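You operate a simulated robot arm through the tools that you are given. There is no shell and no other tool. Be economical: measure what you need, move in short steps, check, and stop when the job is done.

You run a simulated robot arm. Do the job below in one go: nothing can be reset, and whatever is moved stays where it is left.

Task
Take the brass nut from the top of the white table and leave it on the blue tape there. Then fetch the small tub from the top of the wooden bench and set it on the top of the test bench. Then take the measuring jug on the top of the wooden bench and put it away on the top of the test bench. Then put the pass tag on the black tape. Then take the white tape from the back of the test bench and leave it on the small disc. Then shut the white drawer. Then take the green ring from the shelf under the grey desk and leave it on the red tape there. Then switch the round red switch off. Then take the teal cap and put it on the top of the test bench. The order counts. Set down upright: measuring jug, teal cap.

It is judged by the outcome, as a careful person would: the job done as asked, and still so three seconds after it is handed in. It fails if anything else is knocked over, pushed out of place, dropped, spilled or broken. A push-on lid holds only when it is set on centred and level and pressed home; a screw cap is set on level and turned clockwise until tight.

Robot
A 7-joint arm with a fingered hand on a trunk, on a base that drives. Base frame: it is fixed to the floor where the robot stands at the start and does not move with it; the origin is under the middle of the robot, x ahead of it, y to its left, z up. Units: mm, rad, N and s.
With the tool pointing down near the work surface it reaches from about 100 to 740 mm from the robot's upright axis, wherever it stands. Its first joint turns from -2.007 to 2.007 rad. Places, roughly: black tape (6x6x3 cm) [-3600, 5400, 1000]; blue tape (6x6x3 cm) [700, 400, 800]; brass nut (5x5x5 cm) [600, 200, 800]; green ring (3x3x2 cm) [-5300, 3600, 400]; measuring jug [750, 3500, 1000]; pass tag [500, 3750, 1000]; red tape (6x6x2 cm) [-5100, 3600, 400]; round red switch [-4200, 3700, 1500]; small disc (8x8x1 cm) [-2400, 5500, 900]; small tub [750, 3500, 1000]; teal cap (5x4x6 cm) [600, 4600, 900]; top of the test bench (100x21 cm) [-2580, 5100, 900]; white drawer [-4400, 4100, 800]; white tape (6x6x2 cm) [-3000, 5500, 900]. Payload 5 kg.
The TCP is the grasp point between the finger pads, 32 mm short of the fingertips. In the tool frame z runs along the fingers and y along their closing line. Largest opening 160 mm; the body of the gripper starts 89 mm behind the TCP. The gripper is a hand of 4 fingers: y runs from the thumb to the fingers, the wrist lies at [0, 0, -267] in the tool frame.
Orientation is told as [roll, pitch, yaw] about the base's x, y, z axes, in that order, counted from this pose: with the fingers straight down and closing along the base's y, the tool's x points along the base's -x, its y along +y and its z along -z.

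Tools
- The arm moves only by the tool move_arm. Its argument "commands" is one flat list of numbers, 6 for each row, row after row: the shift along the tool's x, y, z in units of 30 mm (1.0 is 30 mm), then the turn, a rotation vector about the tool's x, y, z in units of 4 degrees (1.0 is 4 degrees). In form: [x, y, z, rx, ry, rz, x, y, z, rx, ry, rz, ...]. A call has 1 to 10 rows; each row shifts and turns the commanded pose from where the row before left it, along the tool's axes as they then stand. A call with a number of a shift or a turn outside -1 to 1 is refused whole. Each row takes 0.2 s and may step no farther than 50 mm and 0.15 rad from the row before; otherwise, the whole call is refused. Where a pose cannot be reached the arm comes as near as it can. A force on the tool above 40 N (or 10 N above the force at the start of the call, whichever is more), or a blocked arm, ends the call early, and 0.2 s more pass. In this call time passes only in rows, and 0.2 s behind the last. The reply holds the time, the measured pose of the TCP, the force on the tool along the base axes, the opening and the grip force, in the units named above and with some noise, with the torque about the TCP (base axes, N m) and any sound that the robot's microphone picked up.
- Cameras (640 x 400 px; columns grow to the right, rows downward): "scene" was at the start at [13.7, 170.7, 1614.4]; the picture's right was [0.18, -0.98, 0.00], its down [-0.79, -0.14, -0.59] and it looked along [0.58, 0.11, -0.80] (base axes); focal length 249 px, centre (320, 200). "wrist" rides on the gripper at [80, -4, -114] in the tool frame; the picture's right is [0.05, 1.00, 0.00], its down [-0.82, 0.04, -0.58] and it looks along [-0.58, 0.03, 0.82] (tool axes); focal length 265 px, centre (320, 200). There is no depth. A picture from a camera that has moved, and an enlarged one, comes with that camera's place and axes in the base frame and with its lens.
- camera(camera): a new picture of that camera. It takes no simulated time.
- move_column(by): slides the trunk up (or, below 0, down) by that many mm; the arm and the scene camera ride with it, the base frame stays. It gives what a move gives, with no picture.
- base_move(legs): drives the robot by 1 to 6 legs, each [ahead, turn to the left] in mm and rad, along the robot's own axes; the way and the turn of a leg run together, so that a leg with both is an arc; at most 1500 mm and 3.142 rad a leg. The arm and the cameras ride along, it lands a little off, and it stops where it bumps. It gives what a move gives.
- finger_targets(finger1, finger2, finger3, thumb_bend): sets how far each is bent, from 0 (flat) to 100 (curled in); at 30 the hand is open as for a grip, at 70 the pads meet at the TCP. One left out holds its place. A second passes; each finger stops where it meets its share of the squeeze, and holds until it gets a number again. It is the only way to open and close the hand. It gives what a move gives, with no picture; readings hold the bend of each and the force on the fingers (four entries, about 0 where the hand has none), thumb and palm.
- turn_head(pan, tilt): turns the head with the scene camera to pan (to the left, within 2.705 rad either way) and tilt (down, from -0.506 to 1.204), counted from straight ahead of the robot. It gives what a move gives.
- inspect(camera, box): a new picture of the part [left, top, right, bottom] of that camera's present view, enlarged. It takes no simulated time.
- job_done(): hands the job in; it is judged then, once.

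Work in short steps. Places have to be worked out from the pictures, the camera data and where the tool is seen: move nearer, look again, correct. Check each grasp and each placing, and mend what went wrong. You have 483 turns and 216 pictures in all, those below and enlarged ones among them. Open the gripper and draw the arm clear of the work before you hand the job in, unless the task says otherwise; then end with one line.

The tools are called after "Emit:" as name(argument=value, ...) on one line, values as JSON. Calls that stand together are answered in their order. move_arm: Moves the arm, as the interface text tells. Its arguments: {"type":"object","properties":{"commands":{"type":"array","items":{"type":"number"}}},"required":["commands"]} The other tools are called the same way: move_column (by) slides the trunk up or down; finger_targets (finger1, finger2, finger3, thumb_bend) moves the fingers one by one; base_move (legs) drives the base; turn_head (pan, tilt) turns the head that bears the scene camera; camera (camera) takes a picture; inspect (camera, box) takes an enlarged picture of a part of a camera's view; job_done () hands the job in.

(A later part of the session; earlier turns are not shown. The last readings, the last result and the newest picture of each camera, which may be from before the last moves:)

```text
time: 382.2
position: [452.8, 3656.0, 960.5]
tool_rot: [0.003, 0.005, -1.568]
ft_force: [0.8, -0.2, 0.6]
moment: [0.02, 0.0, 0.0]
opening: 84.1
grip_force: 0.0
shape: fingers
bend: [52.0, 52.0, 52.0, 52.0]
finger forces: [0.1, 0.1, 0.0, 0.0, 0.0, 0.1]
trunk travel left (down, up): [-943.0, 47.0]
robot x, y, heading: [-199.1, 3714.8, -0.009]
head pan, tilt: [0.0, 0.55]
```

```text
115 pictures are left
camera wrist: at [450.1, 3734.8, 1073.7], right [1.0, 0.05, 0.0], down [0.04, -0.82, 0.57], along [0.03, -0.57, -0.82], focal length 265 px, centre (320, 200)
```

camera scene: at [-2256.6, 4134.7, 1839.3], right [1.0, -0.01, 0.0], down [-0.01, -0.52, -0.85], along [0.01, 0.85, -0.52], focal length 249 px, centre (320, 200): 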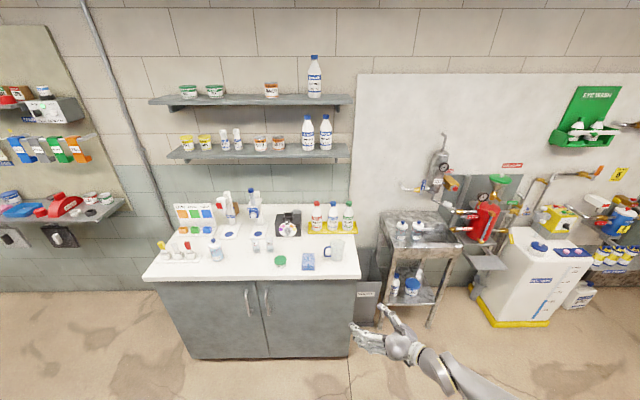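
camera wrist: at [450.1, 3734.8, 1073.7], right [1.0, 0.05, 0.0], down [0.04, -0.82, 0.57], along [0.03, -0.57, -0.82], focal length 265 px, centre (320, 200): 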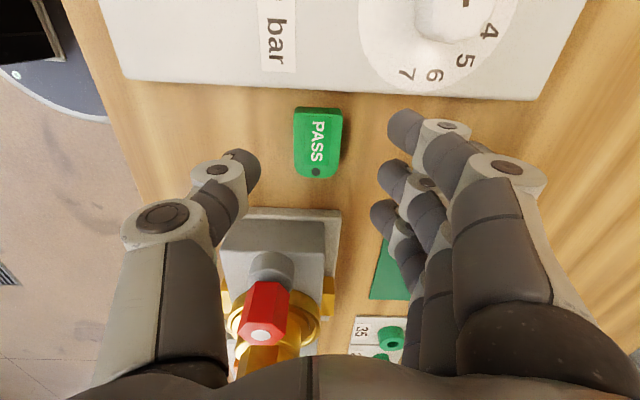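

Lateral alignment is good. I'll shift 6 mm away from the panel, narrow the hand, and lower.

Emit:
finger_targets(finger1=58, finger2=58, finger3=58, thumb_bend=58)

Emit:
move_arm(commands=[-0.2, 0, 0.5, 0, 0, 0, 0, 0, 0.5, 0, 0, 0])

Emit:
camera(camera="wrist")

```text
time: 383.2
position: [453.8, 3654.8, 960.6]
tool_rot: [0.002, 0.004, -1.569]
ft_force: [0.0, 0.0, 1.0]
moment: [0.0, -0.01, 0.03]
opening: 65.4
grip_force: 0.0
shape: fingers
bend: [57.0, 57.0, 57.0, 57.0]
finger forces: [0.0, 0.1, 0.0, 0.1, 0.1, 0.0]
trunk travel left (down, up): [-943.0, 47.0]
robot x, y, heading: [-202.5, 3716.2, -0.007]
head pan, tilt: [0.0, 0.55]
```

```text
time: 383.8
position: [455.5, 3649.6, 930.9]
tool_rot: [0.003, 0.006, -1.57]
ft_force: [0.0, 0.6, -0.1]
moment: [0.03, -0.03, -0.02]
opening: 64.9
grip_force: 0.0
shape: fingers
bend: [57.0, 57.0, 57.0, 57.0]
finger forces: [0.0, 0.0, 0.0, 0.0, 0.0, 0.1]
trunk travel left (down, up): [-943.0, 47.0]
robot x, y, heading: [-198.0, 3715.7, -0.01]
head pan, tilt: [0.0, 0.55]
```

```text
114 pictures are left
camera wrist: at [451.5, 3729.8, 1045.4], right [1.0, 0.05, 0.0], down [0.04, -0.82, 0.57], along [0.03, -0.57, -0.82], focal length 265 px, centre (320, 200)
```

wrist: 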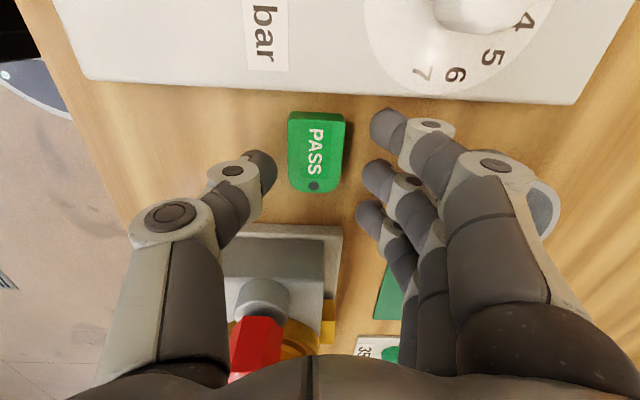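

Emit:
move_arm(commands=[0, 0, 0.25, 0, 0, 0, 0, 0, 0.2, 0, 0, 0])

Emit:
finger_targets(finger1=70, finger2=70, finger3=66, thumb_bend=70)

Emit:
camera(camera="wrist")

```text
time: 384.4
position: [455.7, 3651.2, 919.5]
tool_rot: [0.006, 0.006, -1.568]
ft_force: [-1.7, -0.5, 27.6]
moment: [-0.12, 1.26, 0.05]
opening: 65.3
grip_force: 13.6
shape: fingers
bend: [57.0, 57.0, 57.0, 58.0]
finger forces: [0.0, 0.1, 0.0, 0.1, 27.5, 0.0]
trunk travel left (down, up): [-943.0, 47.0]
robot x, y, heading: [-200.9, 3712.0, -0.012]
head pan, tilt: [0.0, 0.55]
```

```text
time: 385.4
position: [454.1, 3651.8, 917.8]
tool_rot: [0.004, 0.006, -1.57]
ft_force: [-6.1, -1.0, 14.8]
moment: [-0.08, 0.73, 0.0]
opening: 44.2
grip_force: 19.6
shape: fingers
bend: [65.0, 65.0, 66.0, 66.0]
finger forces: [5.2, 6.9, 0.0, 0.1, 27.1, 0.0]
trunk travel left (down, up): [-943.0, 47.0]
robot x, y, heading: [-197.4, 3712.7, -0.009]
head pan, tilt: [0.0, 0.55]
```

```text
113 pictures are left
camera wrist: at [450.0, 3730.7, 1031.6], right [1.0, 0.05, 0.0], down [0.04, -0.82, 0.57], along [0.03, -0.57, -0.82], focal length 265 px, centre (320, 200)
```

wrist: 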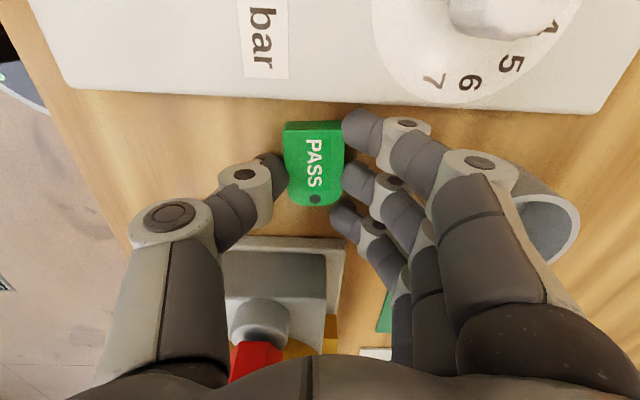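

The tag is pinched by thumb and fingers 1–2. I'll lift and check.

Emit:
move_arm(commands=[0, 0, -0.3, 0, 0, 0, 0, 0, -0.7, 0, 0, 0, 0, 0, -1, 0, 0, 0, 0, 0, -1, 0, 0, 0])

Emit:
camera(camera="wrist")

```text
time: 386.4
position: [454.6, 3650.0, 1008.2]
tool_rot: [0.003, 0.006, -1.568]
ft_force: [0.0, 1.0, 0.4]
moment: [-0.03, -0.03, 0.04]
opening: 43.4
grip_force: 14.5
shape: fingers
bend: [65.0, 65.0, 66.0, 66.0]
finger forces: [6.8, 8.0, 0.1, 0.0, 14.7, 0.0]
trunk travel left (down, up): [-943.0, 47.0]
robot x, y, heading: [-198.4, 3711.6, -0.013]
head pan, tilt: [0.0, 0.55]
```

```text
112 pictures are left
camera wrist: at [451.1, 3729.7, 1121.2], right [1.0, 0.05, 0.0], down [0.04, -0.82, 0.57], along [0.03, -0.57, -0.82], focal length 265 px, centre (320, 200)
```

wrist: 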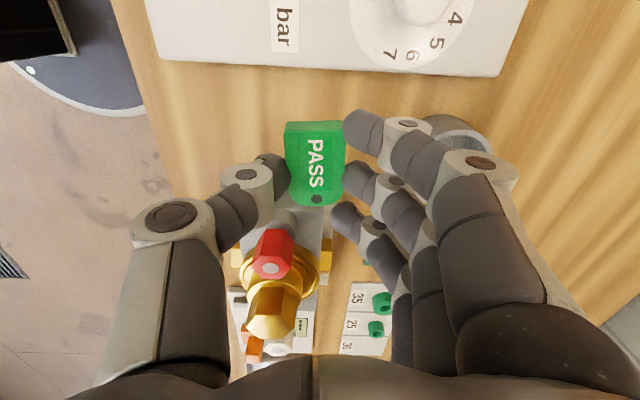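

Secure. Lift high and back out, then drive toward the shelf with the black tape.

Emit:
move_arm(commands=[0, 0, -1, 0, 0, 0, 0, 0, -1, 0, 0, 0, 0, 0, -1, 0, 0, 0, 0, 0, -1, 0, 0, 0, 0, 0, -1, 0, 0, 0])

Emit:
base_move(legs=[[-300, 0.01]])

Emit:
base_move(legs=[[0, 1.571], [420, 0], [0, 1.571], [1500, 0], [1400, 0]])

Emit:
turn_head(pan=-0.9, tilt=0.4)

Emit:
camera(camera="scene")

```text
time: 387.6
position: [452.7, 3647.6, 1158.4]
tool_rot: [0.005, 0.005, -1.569]
ft_force: [-0.2, 0.3, -1.0]
moment: [0.01, -0.01, 0.01]
opening: 43.3
grip_force: 14.9
shape: fingers
bend: [65.0, 65.0, 66.0, 66.0]
finger forces: [6.9, 8.0, 0.1, 0.1, 14.5, 0.0]
trunk travel left (down, up): [-943.0, 47.0]
robot x, y, heading: [-198.2, 3715.6, -0.004]
head pan, tilt: [0.0, 0.55]
```

```text
time: 389.6
position: [158.9, 3656.9, 1158.2]
tool_rot: [0.004, 0.005, -1.557]
ft_force: [0.1, -0.4, 0.2]
moment: [0.0, -0.01, -0.02]
opening: 43.0
grip_force: 14.4
shape: fingers
bend: [65.0, 65.0, 66.0, 66.0]
finger forces: [6.8, 8.0, 0.1, 0.0, 14.6, 0.0]
trunk travel left (down, up): [-943.0, 47.0]
robot x, y, heading: [-491.1, 3716.5, 0.001]
head pan, tilt: [0.0, 0.55]
```

```text
time: 413.5
position: [-4055.2, 4033.2, 1157.5]
tool_rot: [0.002, 0.005, 1.614]
ft_force: [0.0, 0.1, -0.2]
moment: [0.01, 0.01, 0.0]
opening: 42.4
grip_force: 14.2
shape: fingers
bend: [65.0, 65.0, 66.0, 66.0]
finger forces: [6.2, 7.5, 0.0, 0.0, 13.6, 0.0]
trunk travel left (down, up): [-943.0, 47.0]
robot x, y, heading: [-3399.8, 3991.4, -3.108]
head pan, tilt: [0.0, 0.55]
```

```text
time: 414.7
position: [-4054.1, 4035.8, 1157.4]
tool_rot: [0.002, 0.005, 1.617]
ft_force: [0.6, -0.8, -0.7]
moment: [0.02, 0.0, 0.0]
opening: 42.4
grip_force: 13.7
shape: fingers
bend: [65.0, 65.0, 66.0, 66.0]
finger forces: [6.2, 7.6, 0.1, 0.0, 13.4, 0.0]
trunk travel left (down, up): [-943.0, 47.0]
robot x, y, heading: [-3399.5, 3991.2, -3.108]
head pan, tilt: [-0.901, 0.4]
```

```text
111 pictures are left
camera scene: at [-3391.8, 3911.5, 1853.0], right [0.76, 0.65, 0.0], down [0.25, -0.3, -0.92], along [-0.6, 0.7, -0.39], focal length 249 px, centre (320, 200)
```

scene: 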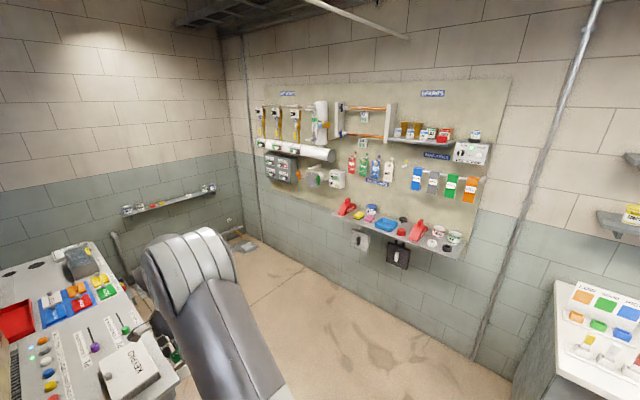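

Emit:
base_move(legs=[[0, -1.604]])

Emit:
turn_head(pan=0.0, tilt=0.5)

Emit:
camera(camera="scene")

```text
time: 419.1
position: [-3312.7, 4645.9, 1157.0]
tool_rot: [0.002, 0.005, -0.023]
ft_force: [-1.0, -0.5, 0.4]
moment: [-0.01, 0.01, 0.0]
opening: 42.0
grip_force: 13.1
shape: fingers
bend: [65.0, 65.0, 66.0, 66.0]
finger forces: [6.0, 7.3, 0.0, 0.0, 13.0, 0.0]
trunk travel left (down, up): [-943.0, 47.0]
robot x, y, heading: [-3395.6, 3993.5, 1.539]
head pan, tilt: [-0.901, 0.4]
```

```text
time: 420.3
position: [-3313.5, 4646.8, 1157.0]
tool_rot: [0.001, 0.004, -0.024]
ft_force: [-0.5, 1.1, -0.4]
moment: [-0.01, 0.01, -0.02]
opening: 41.8
grip_force: 13.4
shape: fingers
bend: [65.0, 65.0, 66.0, 66.0]
finger forces: [6.0, 7.3, 0.0, 0.0, 13.0, 0.0]
trunk travel left (down, up): [-943.0, 47.0]
robot x, y, heading: [-3394.9, 3994.5, 1.534]
head pan, tilt: [0.0, 0.499]
```

```text
110 pictures are left
camera scene: at [-3552.2, 4031.9, 1843.9], right [1.0, -0.03, 0.0], down [-0.02, -0.48, -0.88], along [0.03, 0.88, -0.48], focal length 249 px, centre (320, 200)
```

scene: 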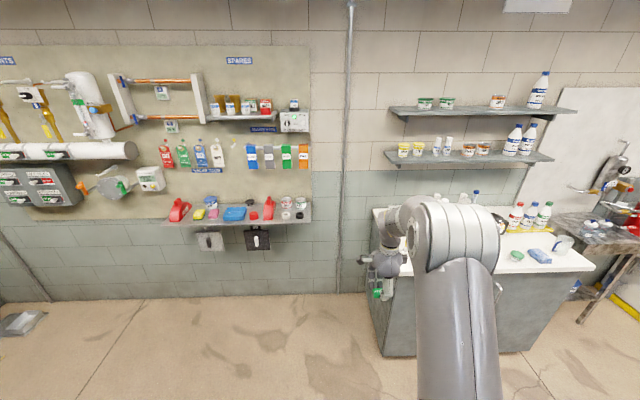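

Emit:
inspect(camera="scene", box=[150, 180, 330, 260])

```text
3.56 times, centred on (240, 220) of scene
camera zoom: at [-3552.2, 4031.9, 1843.9], right [1.0, -0.03, 0.0], down [-0.02, -0.48, -0.88], along [0.03, 0.88, -0.48], focal length 887 px, centre (604, 129)
```

zoom: 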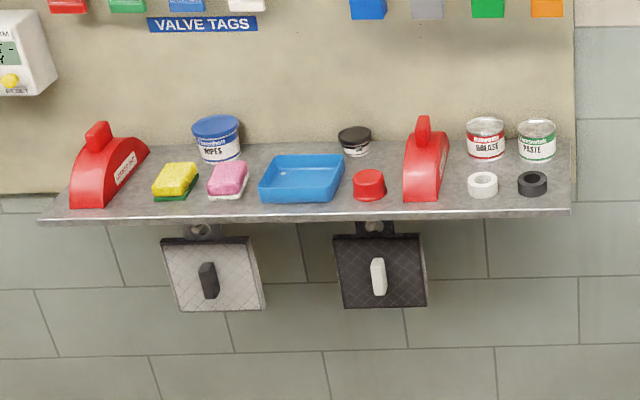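

The black tape is on the wall shelf at about [-3636,5398], with a can behind and a white tape 90 mm to the left. I'll drive toward it, stopping short.

Emit:
base_move(legs=[[0, 0.44], [680, 0], [0, -0.405]])

Emit:
camera(camera="wrist")

Emit:
camera(camera="scene")

```text
time: 426.6
position: [-3589.7, 5273.8, 1156.6]
tool_rot: [0.003, 0.006, -0.004]
ft_force: [0.0, -0.6, -0.8]
moment: [-0.01, 0.03, -0.03]
opening: 42.0
grip_force: 12.9
shape: fingers
bend: [65.0, 65.0, 66.0, 66.0]
finger forces: [5.9, 7.2, 0.0, 0.0, 12.9, 0.1]
trunk travel left (down, up): [-943.0, 47.0]
robot x, y, heading: [-3660.4, 4622.4, 1.549]
head pan, tilt: [0.0, 0.499]
```

```text
108 pictures are left
camera wrist: at [-3668.4, 5269.7, 1271.2], right [-0.05, 1.0, 0.0], down [0.82, 0.04, 0.57], along [0.57, 0.03, -0.82], focal length 265 px, centre (320, 200)
```

wrist: 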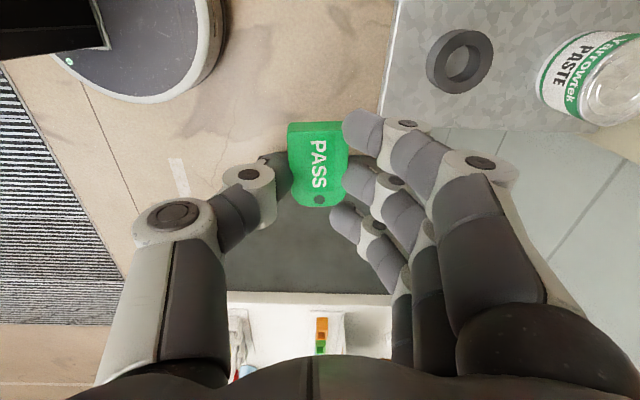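

```text
107 pictures are left
camera scene: at [-3817.6, 4654.7, 1843.9], right [1.0, -0.02, 0.0], down [-0.01, -0.48, -0.88], along [0.01, 0.88, -0.48], focal length 249 px, centre (320, 200)
```

scene: 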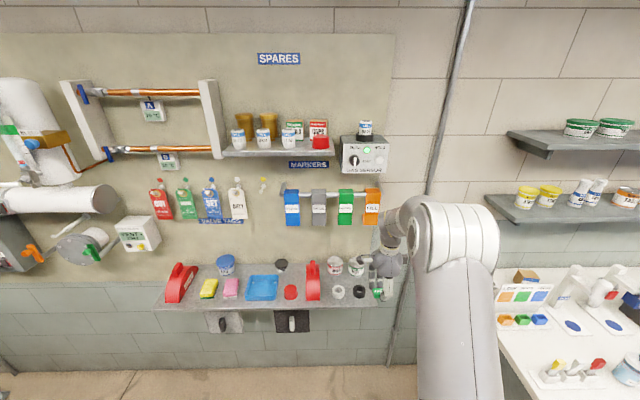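

The tape is near [-3641,5402]. I'll drive 130 mm forward at this height, then shift sideways over it.

Emit:
base_move(legs=[[130, 0.02]])

Emit:
move_arm(commands=[0.8, 0, 0.5, 0, 0, 0, 0.7, 0, 0.5, 0, 0, 0])

Emit:
camera(camera="wrist")

Emit:
inspect(camera="scene", box=[300, 240, 420, 330])

```text
time: 427.9
position: [-3603.1, 5408.2, 1155.2]
tool_rot: [-0.001, 0.006, 0.015]
ft_force: [0.0, 0.0, -0.5]
moment: [-0.07, -0.01, 0.01]
opening: 41.7
grip_force: 12.9
shape: fingers
bend: [65.0, 65.0, 66.0, 66.0]
finger forces: [6.0, 7.3, 0.0, 0.0, 12.9, 0.0]
trunk travel left (down, up): [-943.0, 47.0]
robot x, y, heading: [-3661.4, 4749.8, 1.579]
head pan, tilt: [0.0, 0.499]
```

```text
time: 428.5
position: [-3649.5, 5403.4, 1127.3]
tool_rot: [0.001, 0.007, 0.016]
ft_force: [0.0, 0.7, -1.6]
moment: [0.02, 0.0, -0.02]
opening: 41.8
grip_force: 12.6
shape: fingers
bend: [65.0, 65.0, 66.0, 66.0]
finger forces: [5.9, 7.3, 0.0, 0.1, 12.9, 0.0]
trunk travel left (down, up): [-943.0, 47.0]
robot x, y, heading: [-3665.1, 4750.6, 1.578]
head pan, tilt: [0.0, 0.499]
```

```text
106 pictures are left
camera wrist: at [-3728.8, 5398.3, 1240.7], right [-0.07, 1.0, 0.0], down [0.82, 0.05, 0.57], along [0.57, 0.04, -0.82], focal length 265 px, centre (320, 200)
```

wrist: 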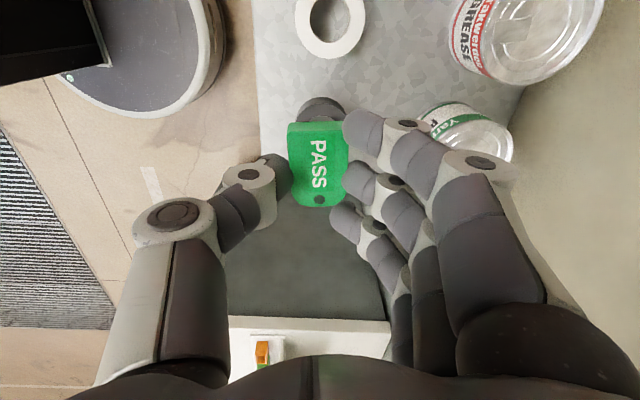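

```text
4.44 times, centred on (360, 285) of scene
camera zoom: at [-3818.5, 4782.1, 1843.9], right [1.0, 0.01, 0.0], down [0.0, -0.48, -0.88], along [0.0, 0.88, -0.48], focal length 1108 px, centre (142, -178)
```

zoom: 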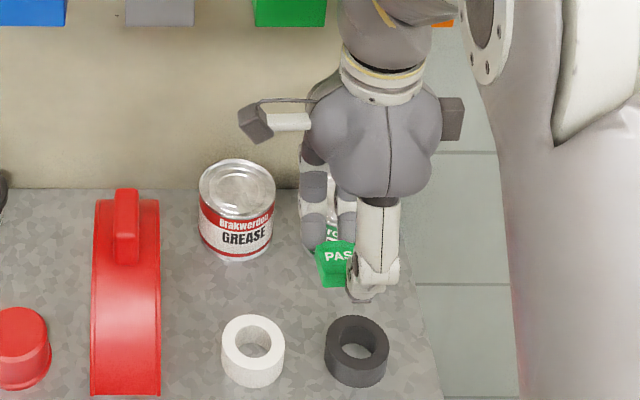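

The black tape is at about [-3635,5403]. I'll correct 23 mm in x and lower to ~1065.

Emit:
move_arm(commands=[-0.78, 0, 0, 0, 0, 0, 0, 0, 0.7, 0, 0, 0, 0, 0, 0.7, 0, 0, 0, 0, 0, 0.7, 0, 0, 0])

Emit:
camera(camera="wrist")

Emit:
inspect(camera="scene", box=[320, 260, 400, 330])

```text
time: 429.5
position: [-3626.7, 5406.7, 1063.2]
tool_rot: [0.002, 0.005, 0.018]
ft_force: [-0.6, 0.7, 0.4]
moment: [0.0, -0.03, 0.01]
opening: 41.8
grip_force: 13.3
shape: fingers
bend: [65.0, 65.0, 66.0, 66.0]
finger forces: [5.9, 7.3, 0.0, 0.0, 12.8, 0.0]
trunk travel left (down, up): [-943.0, 47.0]
robot x, y, heading: [-3661.0, 4750.2, 1.572]
head pan, tilt: [0.0, 0.499]
```

```text
104 pictures are left
camera wrist: at [-3705.6, 5401.0, 1178.5], right [-0.07, 1.0, 0.0], down [0.82, 0.06, 0.57], along [0.57, 0.04, -0.82], focal length 265 px, centre (320, 200)
```

wrist: 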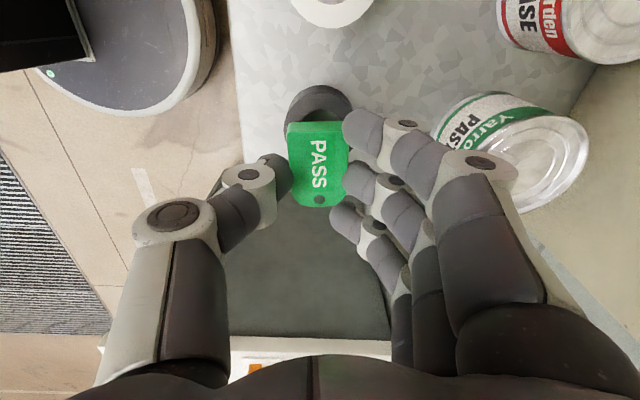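

```text
5.71 times, centred on (360, 295) of scene
camera zoom: at [-3818.5, 4783.0, 1843.9], right [1.0, 0.01, 0.0], down [0.0, -0.48, -0.88], along [0.0, 0.88, -0.48], focal length 1425 px, centre (91, -343)
```

zoom: 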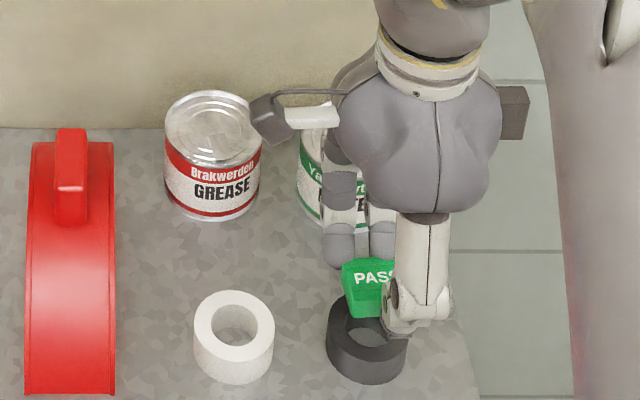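

Tag and tape line up in both views. I'll lower in small steps.

Emit:
move_arm(commands=[0, 0, 0.3, 0, 0, 0, 0, 0, 0.15, 0, 0, 0])

Emit:
move_arm(commands=[0, 0, 0.12, 0, 0, 0])

Emit:
inspect(camera="scene", box=[320, 260, 400, 330])

Emit:
inspect(camera="wrist", box=[250, 60, 390, 220])

```text
time: 430.1
position: [-3625.8, 5403.9, 1051.3]
tool_rot: [0.003, 0.006, 0.017]
ft_force: [-0.9, 0.0, -0.1]
moment: [0.0, 0.01, 0.05]
opening: 41.8
grip_force: 12.6
shape: fingers
bend: [65.0, 65.0, 66.0, 66.0]
finger forces: [5.9, 7.3, 0.0, 0.0, 13.0, 0.0]
trunk travel left (down, up): [-943.0, 47.0]
robot x, y, heading: [-3660.6, 4747.5, 1.573]
head pan, tilt: [0.0, 0.499]
```

```text
time: 430.5
position: [-3626.2, 5405.4, 1047.1]
tool_rot: [0.002, 0.006, 0.017]
ft_force: [-0.2, -0.8, -1.1]
moment: [0.05, 0.05, 0.03]
opening: 41.7
grip_force: 13.0
shape: fingers
bend: [65.0, 65.0, 66.0, 66.0]
finger forces: [5.9, 7.3, 0.0, 0.0, 13.0, 0.0]
trunk travel left (down, up): [-943.0, 47.0]
robot x, y, heading: [-3659.1, 4750.8, 1.575]
head pan, tilt: [0.0, 0.499]
```

```text
5.71 times, centred on (360, 295) of scene
camera zoom: at [-3818.1, 4782.2, 1843.9], right [1.0, 0.01, 0.0], down [0.0, -0.48, -0.88], along [0.0, 0.88, -0.48], focal length 1425 px, centre (91, -343)
```

zoom: 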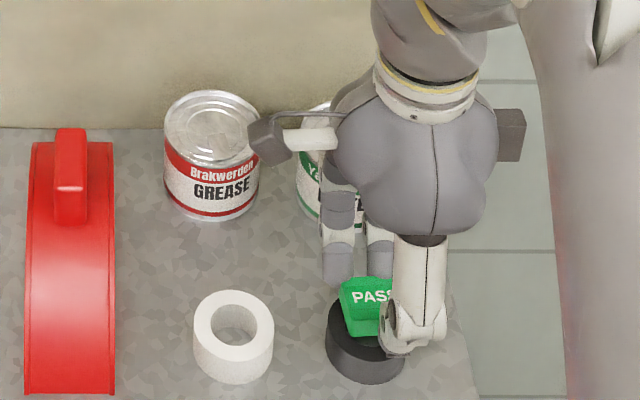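

```text
2.50 times, centred on (320, 140) of wrist
camera zoom: at [-3705.0, 5399.6, 1161.3], right [-0.07, 1.0, 0.0], down [0.82, 0.05, 0.57], along [0.57, 0.04, -0.82], focal length 664 px, centre (320, 350)
```

zoom: 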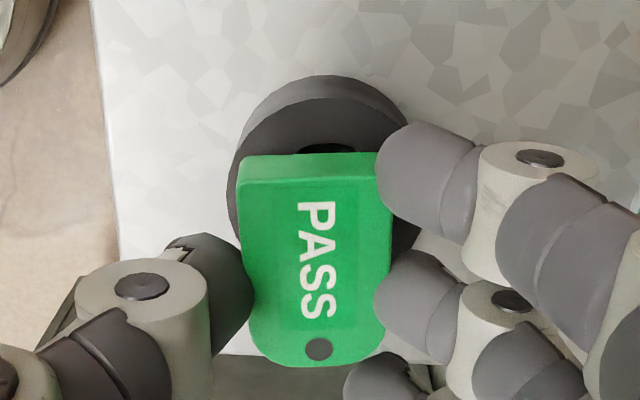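

Alignment good (tape centre x≈−3634). Continue down.

Emit:
move_arm(commands=[0, 0, 0.12, 0, 0, 0])

Emit:
move_arm(commands=[0, 0, 0.1, 0, 0, 0])

Emit:
move_arm(commands=[0, 0, 0.1, 0, 0, 0])

```text
time: 430.9
position: [-3626.0, 5407.0, 1043.6]
tool_rot: [0.001, 0.004, 0.015]
ft_force: [0.4, 0.4, -0.5]
moment: [-0.01, 0.0, 0.02]
opening: 41.8
grip_force: 12.6
shape: fingers
bend: [65.0, 65.0, 66.0, 66.0]
finger forces: [5.8, 7.2, 0.1, 0.1, 12.9, 0.0]
trunk travel left (down, up): [-943.0, 47.0]
robot x, y, heading: [-3660.7, 4748.2, 1.575]
head pan, tilt: [0.0, 0.499]
```

```text
time: 431.3
position: [-3625.3, 5406.3, 1040.6]
tool_rot: [0.003, 0.006, 0.016]
ft_force: [0.1, -0.2, -0.2]
moment: [-0.01, 0.03, 0.02]
opening: 41.6
grip_force: 12.8
shape: fingers
bend: [65.0, 65.0, 66.0, 66.0]
finger forces: [6.0, 7.3, 0.0, 0.1, 12.9, 0.0]
trunk travel left (down, up): [-943.0, 47.0]
robot x, y, heading: [-3659.5, 4750.9, 1.574]
head pan, tilt: [0.0, 0.499]
```

```text
time: 431.7
position: [-3626.0, 5405.9, 1037.5]
tool_rot: [0.003, 0.005, 0.016]
ft_force: [-0.4, 0.7, -0.6]
moment: [-0.02, 0.0, 0.0]
opening: 42.1
grip_force: 13.2
shape: fingers
bend: [65.0, 65.0, 66.0, 66.0]
finger forces: [5.9, 7.4, 0.1, 0.0, 12.9, 0.1]
trunk travel left (down, up): [-943.0, 47.0]
robot x, y, heading: [-3663.8, 4751.9, 1.575]
head pan, tilt: [0.0, 0.499]
```

Emit:
move_arm(commands=[0, 0, 0.13, 0, 0, 0])

Emit:
move_arm(commands=[0, 0, 0.13, 0, 0, 0])

Emit:
inspect(camera="scene", box=[320, 260, 400, 330])

```text
time: 432.1
position: [-3625.3, 5405.8, 1032.5]
tool_rot: [0.001, 0.005, 0.015]
ft_force: [-0.7, 1.1, -0.3]
moment: [0.01, -0.03, -0.04]
opening: 41.7
grip_force: 13.2
shape: fingers
bend: [65.0, 65.0, 66.0, 66.0]
finger forces: [5.9, 7.4, 0.0, 0.0, 12.9, 0.1]
trunk travel left (down, up): [-943.0, 47.0]
robot x, y, heading: [-3663.2, 4751.6, 1.575]
head pan, tilt: [0.0, 0.499]
```

```text
time: 432.5
position: [-3627.2, 5404.9, 1031.0]
tool_rot: [0.004, 0.005, 0.016]
ft_force: [1.0, -0.6, 7.2]
moment: [0.13, 0.01, -0.04]
opening: 41.9
grip_force: 15.6
shape: fingers
bend: [66.0, 65.0, 66.0, 66.0]
finger forces: [6.3, 10.3, 0.0, 0.0, 14.9, 0.1]
trunk travel left (down, up): [-943.0, 47.0]
robot x, y, heading: [-3665.2, 4748.3, 1.575]
head pan, tilt: [0.0, 0.499]
```

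```text
5.71 times, centred on (360, 295) of scene
camera zoom: at [-3818.1, 4781.0, 1844.1], right [1.0, 0.01, 0.0], down [0.0, -0.48, -0.88], along [0.0, 0.88, -0.48], focal length 1425 px, centre (91, -343)
```

zoom: 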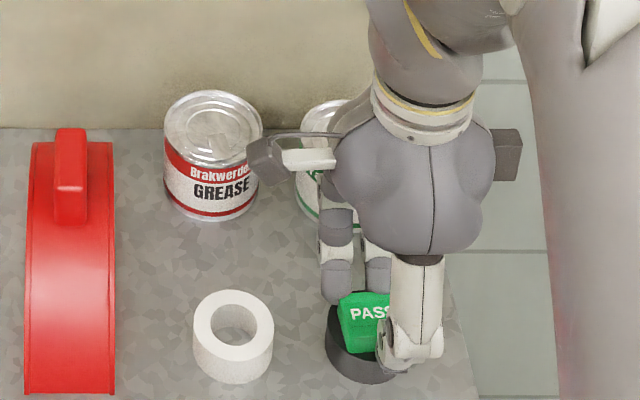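

Contact: fingertips and tag are at the tape top. I'll release gently.

Emit:
finger_targets(finger1=61, finger2=61, finger3=61, thumb_bend=62)

Emit:
inspect(camera="wrist", box=[250, 60, 390, 220])

```text
time: 433.5
position: [-3626.2, 5404.5, 1030.8]
tool_rot: [0.005, 0.003, 0.016]
ft_force: [0.2, 0.2, 21.2]
moment: [0.48, 0.23, 0.01]
opening: 46.5
grip_force: 11.4
shape: fingers
bend: [64.0, 64.0, 61.0, 62.0]
finger forces: [8.8, 12.3, 0.0, 0.1, 0.9, 0.1]
trunk travel left (down, up): [-943.0, 47.0]
robot x, y, heading: [-3661.3, 4751.2, 1.578]
head pan, tilt: [0.0, 0.499]
```

```text
2.50 times, centred on (320, 140) of wrist
camera zoom: at [-3705.0, 5398.3, 1145.2], right [-0.07, 1.0, 0.01], down [0.82, 0.05, 0.57], along [0.57, 0.04, -0.82], focal length 664 px, centre (320, 350)
```

zoom: 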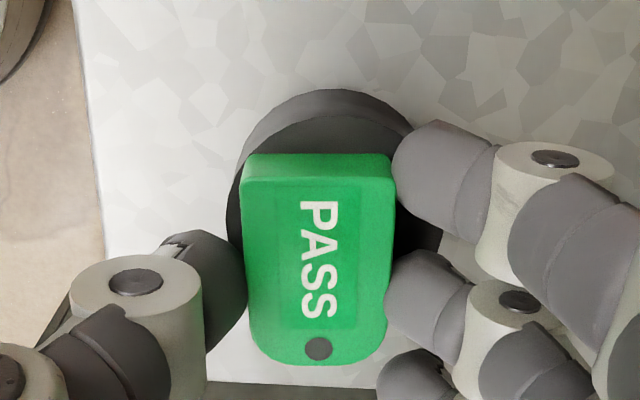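

The tag sits ~12 mm off-centre toward +x. I'll re-grip, lift a bit, shift, and set down again.

Emit:
finger_targets(finger1=70, finger2=70, finger3=66, thumb_bend=70)

Emit:
move_arm(commands=[0, 0, -0.35, 0, 0, 0, 0.4, 0, 0, 0, 0, 0])

Emit:
inspect(camera="wrist", box=[250, 60, 390, 220])

```text
time: 434.5
position: [-3626.1, 5405.4, 1029.5]
tool_rot: [0.002, 0.005, 0.017]
ft_force: [0.1, 2.5, 16.6]
moment: [0.47, 0.09, 0.02]
opening: 42.4
grip_force: 23.3
shape: fingers
bend: [66.0, 67.0, 66.0, 66.0]
finger forces: [11.1, 21.4, 0.0, 0.0, 15.4, 0.1]
trunk travel left (down, up): [-943.0, 47.0]
robot x, y, heading: [-3665.3, 4746.8, 1.572]
head pan, tilt: [0.0, 0.499]
```

```text
time: 435.1
position: [-3638.8, 5406.1, 1040.9]
tool_rot: [0.0, 0.005, 0.019]
ft_force: [-0.1, -0.7, -0.7]
moment: [-0.01, -0.03, 0.01]
opening: 42.5
grip_force: 14.8
shape: fingers
bend: [66.0, 65.0, 66.0, 66.0]
finger forces: [6.7, 7.4, 0.1, 0.0, 14.2, 0.1]
trunk travel left (down, up): [-943.0, 47.0]
robot x, y, heading: [-3661.0, 4749.6, 1.577]
head pan, tilt: [0.0, 0.499]
```

```text
2.50 times, centred on (320, 140) of wrist
camera zoom: at [-3718.0, 5399.3, 1155.0], right [-0.07, 1.0, 0.0], down [0.82, 0.06, 0.57], along [0.57, 0.04, -0.82], focal length 664 px, centre (320, 350)
```

zoom: 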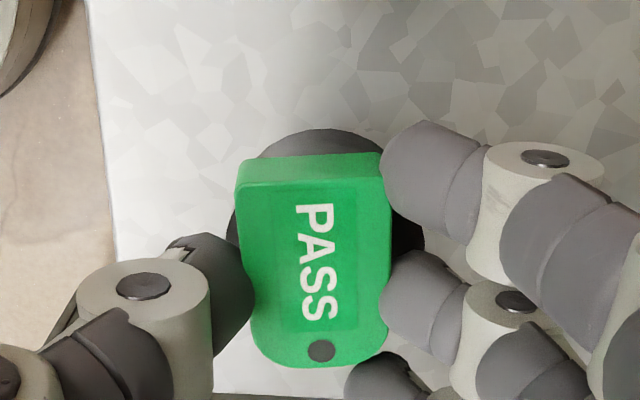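

Emit:
move_arm(commands=[0, 0, 0.2, 0, 0, 0, 0, 0, 0.1, 0, 0, 0])

Emit:
finger_targets(finger1=63, finger2=63, finger3=62, thumb_bend=63)

Emit:
move_arm(commands=[0, 0, -0.15, 0, 0, 0])

Emit:
finger_targets(finger1=56, finger2=56, finger3=56, thumb_bend=57)

Emit:
inspect(camera="wrist", box=[250, 60, 390, 220])

```text
time: 435.7
position: [-3638.6, 5403.7, 1031.1]
tool_rot: [0.0, 0.005, 0.015]
ft_force: [-0.2, -0.3, 0.4]
moment: [0.01, -0.01, -0.03]
opening: 42.5
grip_force: 14.5
shape: fingers
bend: [66.0, 65.0, 66.0, 66.0]
finger forces: [6.8, 7.9, 0.0, 0.0, 14.1, 0.1]
trunk travel left (down, up): [-943.0, 47.0]
robot x, y, heading: [-3666.0, 4753.9, 1.571]
head pan, tilt: [0.0, 0.499]
```

```text
time: 436.7
position: [-3639.7, 5405.5, 1031.8]
tool_rot: [0.003, 0.005, 0.015]
ft_force: [-0.2, 0.6, 5.7]
moment: [0.14, -0.01, 0.0]
opening: 46.3
grip_force: 5.0
shape: fingers
bend: [63.0, 63.0, 62.0, 63.0]
finger forces: [0.4, 7.6, 0.0, 0.0, 2.4, 0.1]
trunk travel left (down, up): [-943.0, 47.0]
robot x, y, heading: [-3662.0, 4751.6, 1.577]
head pan, tilt: [0.0, 0.499]
```

```text
time: 437.1
position: [-3637.9, 5404.4, 1036.4]
tool_rot: [0.002, 0.005, 0.016]
ft_force: [-0.2, 1.0, -0.5]
moment: [0.02, 0.02, 0.0]
opening: 45.8
grip_force: 1.7
shape: fingers
bend: [63.0, 62.0, 62.0, 63.0]
finger forces: [0.6, 1.1, 0.1, 0.0, 1.7, 0.0]
trunk travel left (down, up): [-943.0, 47.0]
robot x, y, heading: [-3660.7, 4749.0, 1.573]
head pan, tilt: [0.0, 0.499]
```

```text
time: 438.1
position: [-3638.1, 5405.6, 1036.9]
tool_rot: [0.002, 0.005, 0.015]
ft_force: [-0.4, -0.3, -0.8]
moment: [0.03, -0.02, -0.02]
opening: 67.0
grip_force: 0.0
shape: fingers
bend: [56.0, 56.0, 56.0, 56.0]
finger forces: [0.0, 0.1, 0.1, 0.0, 0.0, 0.1]
trunk travel left (down, up): [-943.0, 47.0]
robot x, y, heading: [-3666.0, 4751.1, 1.573]
head pan, tilt: [0.0, 0.499]
```

```text
2.50 times, centred on (320, 140) of wrist
camera zoom: at [-3716.9, 5399.5, 1149.9], right [-0.07, 1.0, 0.0], down [0.82, 0.05, 0.57], along [0.57, 0.04, -0.82], focal length 664 px, centre (320, 350)
```

zoom: 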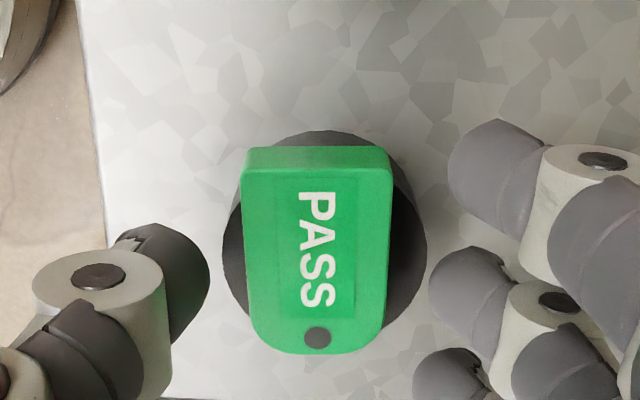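

Tag rests centred on the black tape. I'll rise straight up and back off.

Emit:
move_arm(commands=[0, 0, -0.8, 0, 0, 0, 0, 0, -1, 0, 0, 0, 0, 0, -1, 0, 0, 0, 0, 0, -1, 0, 0, 0, 0, 0, -1, 0, 0, 0])

Emit:
base_move(legs=[[-450, 0]])

Emit:
inspect(camera="scene", box=[160, 180, 420, 320])

```text
time: 439.3
position: [-3636.7, 5404.9, 1177.7]
tool_rot: [0.002, 0.006, 0.016]
ft_force: [0.1, -0.3, -0.6]
moment: [0.03, -0.01, 0.0]
opening: 67.3
grip_force: 0.0
shape: fingers
bend: [56.0, 56.0, 56.0, 56.0]
finger forces: [0.1, 0.0, 0.0, 0.0, 0.0, 0.0]
trunk travel left (down, up): [-943.0, 47.0]
robot x, y, heading: [-3663.5, 4753.3, 1.575]
head pan, tilt: [0.0, 0.499]
```

```text
time: 442.0
position: [-3636.3, 4952.5, 1177.8]
tool_rot: [0.004, 0.005, 0.023]
ft_force: [-0.4, -0.2, 0.7]
moment: [0.03, -0.03, 0.01]
opening: 67.3
grip_force: 0.1
shape: fingers
bend: [56.0, 56.0, 56.0, 56.0]
finger forces: [0.0, 0.0, 0.0, 0.0, 0.1, 0.0]
trunk travel left (down, up): [-943.0, 47.0]
robot x, y, heading: [-3658.7, 4299.2, 1.587]
head pan, tilt: [0.0, 0.499]
```

```text
2.46 times, centred on (290, 250) of scene
camera zoom: at [-3814.5, 4327.9, 1843.9], right [1.0, 0.01, 0.0], down [0.01, -0.48, -0.88], along [-0.01, 0.88, -0.48], focal length 614 px, centre (394, 77)
```

zoom: 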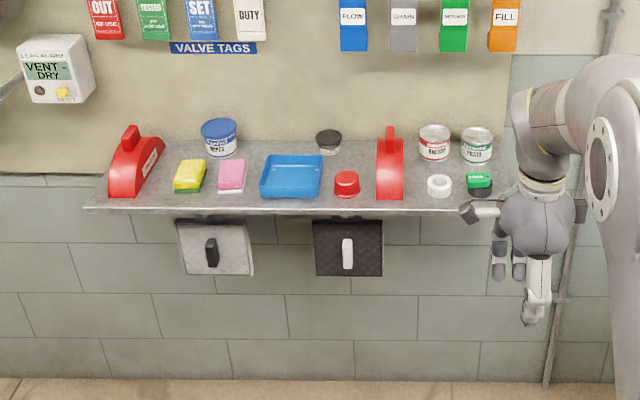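

The tag is on the black tape. Now the white tape at the back of the test bench; I'll look past the left of the upright board.

Emit:
turn_head(pan=-0.65, tilt=0.55)

Emit:
camera(camera="scene")

```text
time: 443.0
position: [-3635.7, 4953.5, 1178.1]
tool_rot: [0.003, 0.006, 0.024]
ft_force: [-0.7, 0.6, 0.0]
moment: [0.02, -0.01, 0.0]
opening: 67.5
grip_force: 0.1
shape: fingers
bend: [56.0, 56.0, 56.0, 56.0]
finger forces: [0.0, 0.1, 0.1, 0.0, 0.1, 0.0]
trunk travel left (down, up): [-943.0, 47.0]
robot x, y, heading: [-3659.6, 4299.7, 1.585]
head pan, tilt: [-0.649, 0.55]
```

```text
95 pictures are left
camera scene: at [-3760.0, 4310.3, 1839.3], right [0.8, -0.59, 0.0], down [-0.31, -0.42, -0.85], along [0.51, 0.69, -0.52], focal length 249 px, centre (320, 200)
```

scene: 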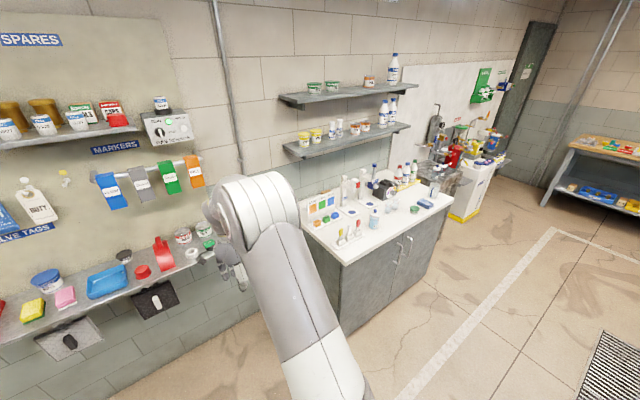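

I'll retract the hand and drive to the left end of the test bench, facing diagonally toward the tape.

Emit:
move_arm(commands=[0, -1, 0, 0, 0, 0, 0, -1, 0, 0, 0, 0, 0, -1, 0, 0, 0, 0, 0, -1, 0, 0, 0, 0, 0, -1, 0, 0, 0, 0, 0, -1, 0, 0, 0, 0, 0, -1, 0, 0, 0, 0])

Emit:
base_move(legs=[[0, -0.29], [600, 0], [0, -0.42]])

Emit:
turn_head(pan=0.0, tilt=0.75)

Emit:
camera(camera="scene")

```text
time: 444.6
position: [-3632.5, 4742.3, 1177.6]
tool_rot: [0.005, 0.005, 0.022]
ft_force: [-0.6, -0.3, 0.0]
moment: [0.03, 0.02, 0.01]
opening: 67.6
grip_force: 0.0
shape: fingers
bend: [56.0, 56.0, 56.0, 56.0]
finger forces: [0.1, 0.0, 0.0, 0.0, 0.0, 0.0]
trunk travel left (down, up): [-943.0, 47.0]
robot x, y, heading: [-3659.1, 4298.2, 1.582]
head pan, tilt: [-0.649, 0.55]
```

```text
time: 450.1
position: [-3203.0, 5181.7, 1176.1]
tool_rot: [0.002, 0.005, -0.667]
ft_force: [0.1, -1.1, -0.7]
moment: [0.02, 0.04, -0.01]
opening: 67.4
grip_force: 0.0
shape: fingers
bend: [56.0, 56.0, 56.0, 56.0]
finger forces: [0.1, 0.0, 0.1, 0.0, 0.0, 0.0]
trunk travel left (down, up): [-943.0, 47.0]
robot x, y, heading: [-3509.0, 4855.1, 0.895]
head pan, tilt: [-0.649, 0.55]
```

```text
time: 451.1
position: [-3203.2, 5181.5, 1175.6]
tool_rot: [0.002, 0.005, -0.666]
ft_force: [0.3, 0.0, 0.1]
moment: [0.0, -0.03, -0.01]
opening: 67.6
grip_force: 0.1
shape: fingers
bend: [56.0, 56.0, 56.0, 56.0]
finger forces: [0.1, 0.0, 0.1, 0.0, 0.0, 0.1]
trunk travel left (down, up): [-943.0, 47.0]
robot x, y, heading: [-3505.7, 4856.8, 0.896]
head pan, tilt: [0.0, 0.75]
```

```text
94 pictures are left
camera scene: at [-3613.5, 4973.0, 1821.9], right [0.78, -0.63, 0.0], down [-0.43, -0.53, -0.73], along [0.46, 0.57, -0.68], focal length 249 px, centre (320, 200)
```

scene: 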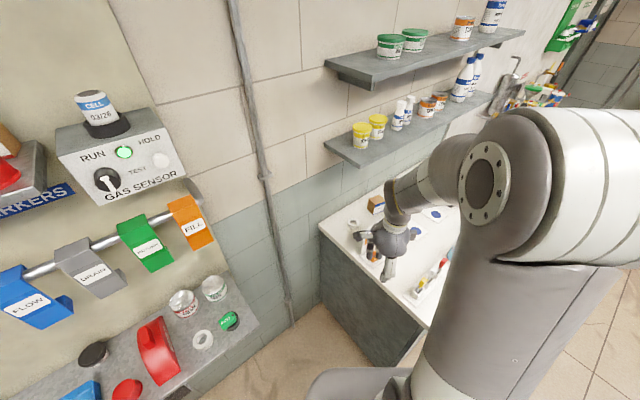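

Emit:
inspect(camera="scene", box=[320, 170, 480, 290])

Emit:
camera(camera="wrist")

```text
3.33 times, centred on (400, 230) of scene
camera zoom: at [-3613.5, 4973.0, 1821.9], right [0.78, -0.63, 0.0], down [-0.43, -0.53, -0.73], along [0.46, 0.57, -0.68], focal length 831 px, centre (53, 100)
```

zoom: 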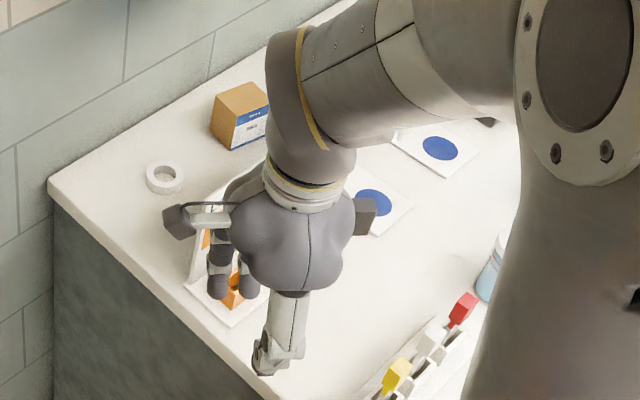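

```text
92 pictures are left
camera wrist: at [-3268.1, 5228.0, 1290.1], right [0.58, 0.82, 0.0], down [0.67, -0.47, 0.57], along [0.47, -0.33, -0.82], focal length 265 px, centre (320, 200)
```

wrist: 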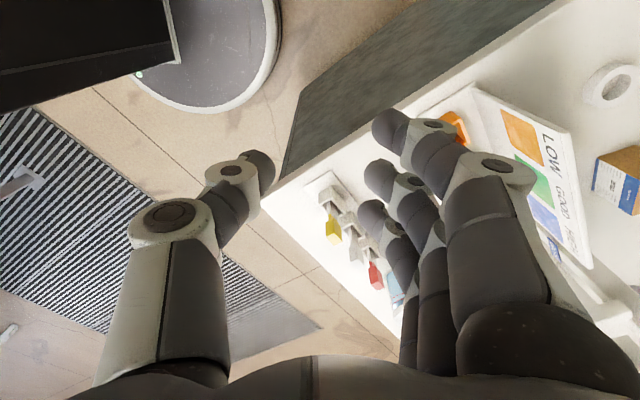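

The white tape is at [-2970,5507], top ≈ 915, behind the board, with a brown box to its right. I'll nudge closer, turn the hand to yaw +15°, and tilt it slightly forward (24°), since the disc can only be reached tilted.

Emit:
base_move(legs=[[50, 0]])

Emit:
move_arm(commands=[0, 0, 0, 0, 0, -1, 0, 0, 0, 0, 0, -1, 0, 0, 0, 0, 0, -1, 0, 0, 0, 0, 0, -1, 0, 0, 0, 0, 0, -1, 0, 0, 0, 0, 0, -1, 0, 0, 0, 0, 0, -1, 0, 0, 0, 0, 0, -1, 0, 0, 0, 0, 0, -1, 0, 0, 0, 0, 0, -1])

Emit:
move_arm(commands=[0, 0, 0, 0, 0, -1, 0, 0, 0, 0, 0, -1, 0, 0, 0, 0, 0, -1, 0, 0, 0, 0, -1, 0, 0, 0, 0, 0, -1, 0, 0, 0, 0, 0, -1, 0, 0, 0, 0, 0, -1, 0, 0, 0, 0, 0, -1, 0, 0, 0, 0, 0, -1, 0])

Emit:
finger_targets(finger1=48, finger2=48, finger3=48, thumb_bend=48)

```text
time: 452.0
position: [-3171.8, 5220.2, 1174.3]
tool_rot: [0.001, 0.005, -0.668]
ft_force: [-0.1, -0.2, -0.9]
moment: [-0.08, 0.04, 0.04]
opening: 67.6
grip_force: 0.1
shape: fingers
bend: [56.0, 56.0, 56.0, 56.0]
finger forces: [0.0, 0.0, 0.1, 0.1, 0.0, 0.0]
trunk travel left (down, up): [-943.0, 47.0]
robot x, y, heading: [-3474.9, 4893.7, 0.89]
head pan, tilt: [0.0, 0.75]
```

```text
time: 454.2
position: [-3173.1, 5219.8, 1176.5]
tool_rot: [0.005, 0.004, 0.032]
ft_force: [0.1, 0.0, 0.2]
moment: [-0.01, 0.01, 0.0]
opening: 67.3
grip_force: 0.1
shape: fingers
bend: [56.0, 56.0, 56.0, 56.0]
finger forces: [0.0, 0.0, 0.1, 0.1, 0.0, 0.0]
trunk travel left (down, up): [-943.0, 47.0]
robot x, y, heading: [-3477.0, 4896.8, 0.894]
head pan, tilt: [0.0, 0.75]
```

```text
time: 456.2
position: [-3173.9, 5220.0, 1176.5]
tool_rot: [0.006, -0.42, 0.239]
ft_force: [0.1, 0.2, 0.2]
moment: [0.0, 0.0, 0.04]
opening: 67.6
grip_force: 0.0
shape: fingers
bend: [56.0, 56.0, 56.0, 56.0]
finger forces: [0.0, 0.1, 0.0, 0.0, 0.0, 0.0]
trunk travel left (down, up): [-943.0, 47.0]
robot x, y, heading: [-3481.9, 4891.0, 0.888]
head pan, tilt: [0.0, 0.75]
```

```text
time: 457.2
position: [-3173.0, 5219.9, 1175.4]
tool_rot: [0.006, -0.417, 0.238]
ft_force: [-0.7, 0.3, 0.3]
moment: [-0.01, 0.02, 0.01]
opening: 98.3
grip_force: 0.0
shape: fingers
bend: [48.0, 48.0, 48.0, 48.0]
finger forces: [0.0, 0.0, 0.0, 0.1, 0.0, 0.1]
trunk travel left (down, up): [-943.0, 47.0]
robot x, y, heading: [-3478.3, 4896.5, 0.889]
head pan, tilt: [0.0, 0.75]
```

Emit:
move_arm(commands=[-0.7, 0.844, 0.695, 0, 0, 0, -0.7, 0.844, 0.695, 0, 0, 0, -0.7, 0.844, 0.695, 0, 0, 0, -0.7, 0.844, 0.695, 0, 0, 0, -0.7, 0.844, 0.695, 0, 0, 0, -0.7, 0.844, 0.695, 0, 0, 0, -0.7, 0.844, 0.695, 0, 0, 0, -0.7, 0.844, 0.695, 0, 0, 0, -0.7, 0.844, 0.695, 0, 0, 0])

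Emit:
camera(camera="wrist")

```text
time: 459.4
position: [-3022.8, 5502.7, 1103.0]
tool_rot: [0.026, -0.425, 0.259]
ft_force: [-0.9, -0.1, -0.8]
moment: [-0.05, -0.04, 0.03]
opening: 99.4
grip_force: 0.0
shape: fingers
bend: [48.0, 48.0, 48.0, 48.0]
finger forces: [0.1, 0.1, 0.0, 0.0, 0.0, 0.0]
trunk travel left (down, up): [-943.0, 47.0]
robot x, y, heading: [-3479.5, 4888.8, 0.906]
head pan, tilt: [0.0, 0.75]
stopped in row 9: the arm was blocked; the commanded pose is now the measured one
```

```text
91 pictures are left
camera wrist: at [-3136.4, 5465.0, 1172.8], right [-0.31, 0.95, 0.0], down [0.48, 0.16, 0.86], along [0.82, 0.27, -0.5], focal length 265 px, centre (320, 200)
```

wrist: 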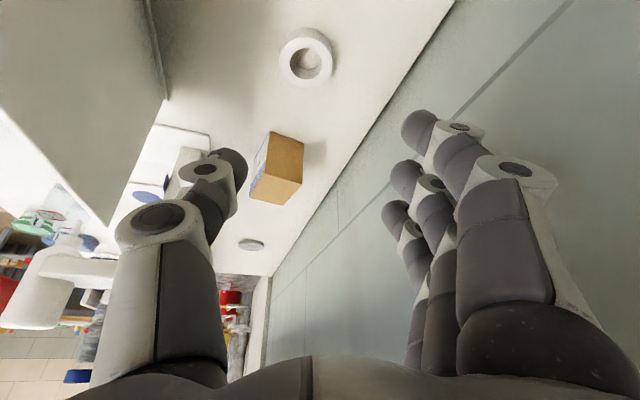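

The arm was blocked; I'll look at what it is near.

Emit:
camera(camera="scene")

```text
90 pictures are left
camera scene: at [-3657.1, 4942.3, 1829.1], right [0.79, -0.62, 0.01], down [-0.39, -0.51, -0.77], along [0.48, 0.6, -0.64], focal length 249 px, centre (320, 200)
```

scene: 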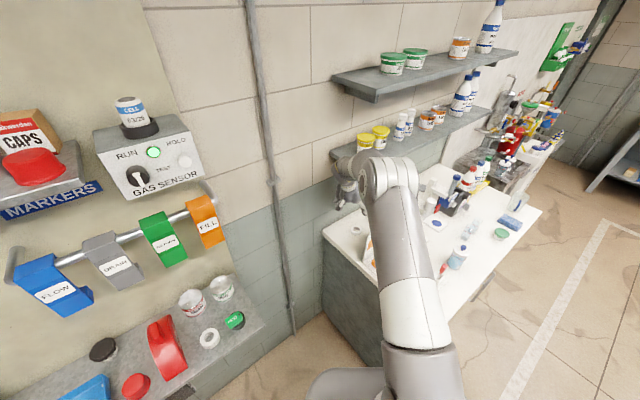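

The wrist appears to have met the wall shelf overhead (z≈1370). I'll move left off the bench end first, then descend, then slide in under the shelf.

Emit:
move_arm(commands=[0.889, 0.1, -0.394, 0, 0, 0, 0.889, 0.1, -0.394, 0, 0, 0, 0.889, 0.1, -0.394, 0, 0, 0, 0.889, 0.1, -0.394, 0, 0, 0, 0.889, 0.1, -0.394, 0, 0, 0])

```text
time: 459.8
position: [-3015.8, 5483.3, 1016.4]
tool_rot: [-0.076, -0.299, 0.287]
ft_force: [-6.6, -3.1, -2.0]
moment: [0.24, -0.67, 0.1]
opening: 99.3
grip_force: 0.0
shape: fingers
bend: [48.0, 48.0, 48.0, 48.0]
finger forces: [0.0, 0.0, 0.0, 0.0, 0.1, 0.1]
trunk travel left (down, up): [-943.0, 47.0]
robot x, y, heading: [-3482.9, 4891.9, 0.906]
head pan, tilt: [0.0, 0.75]
stopped in row 1: the arm was blocked; the commanded pose is now the measured one
```

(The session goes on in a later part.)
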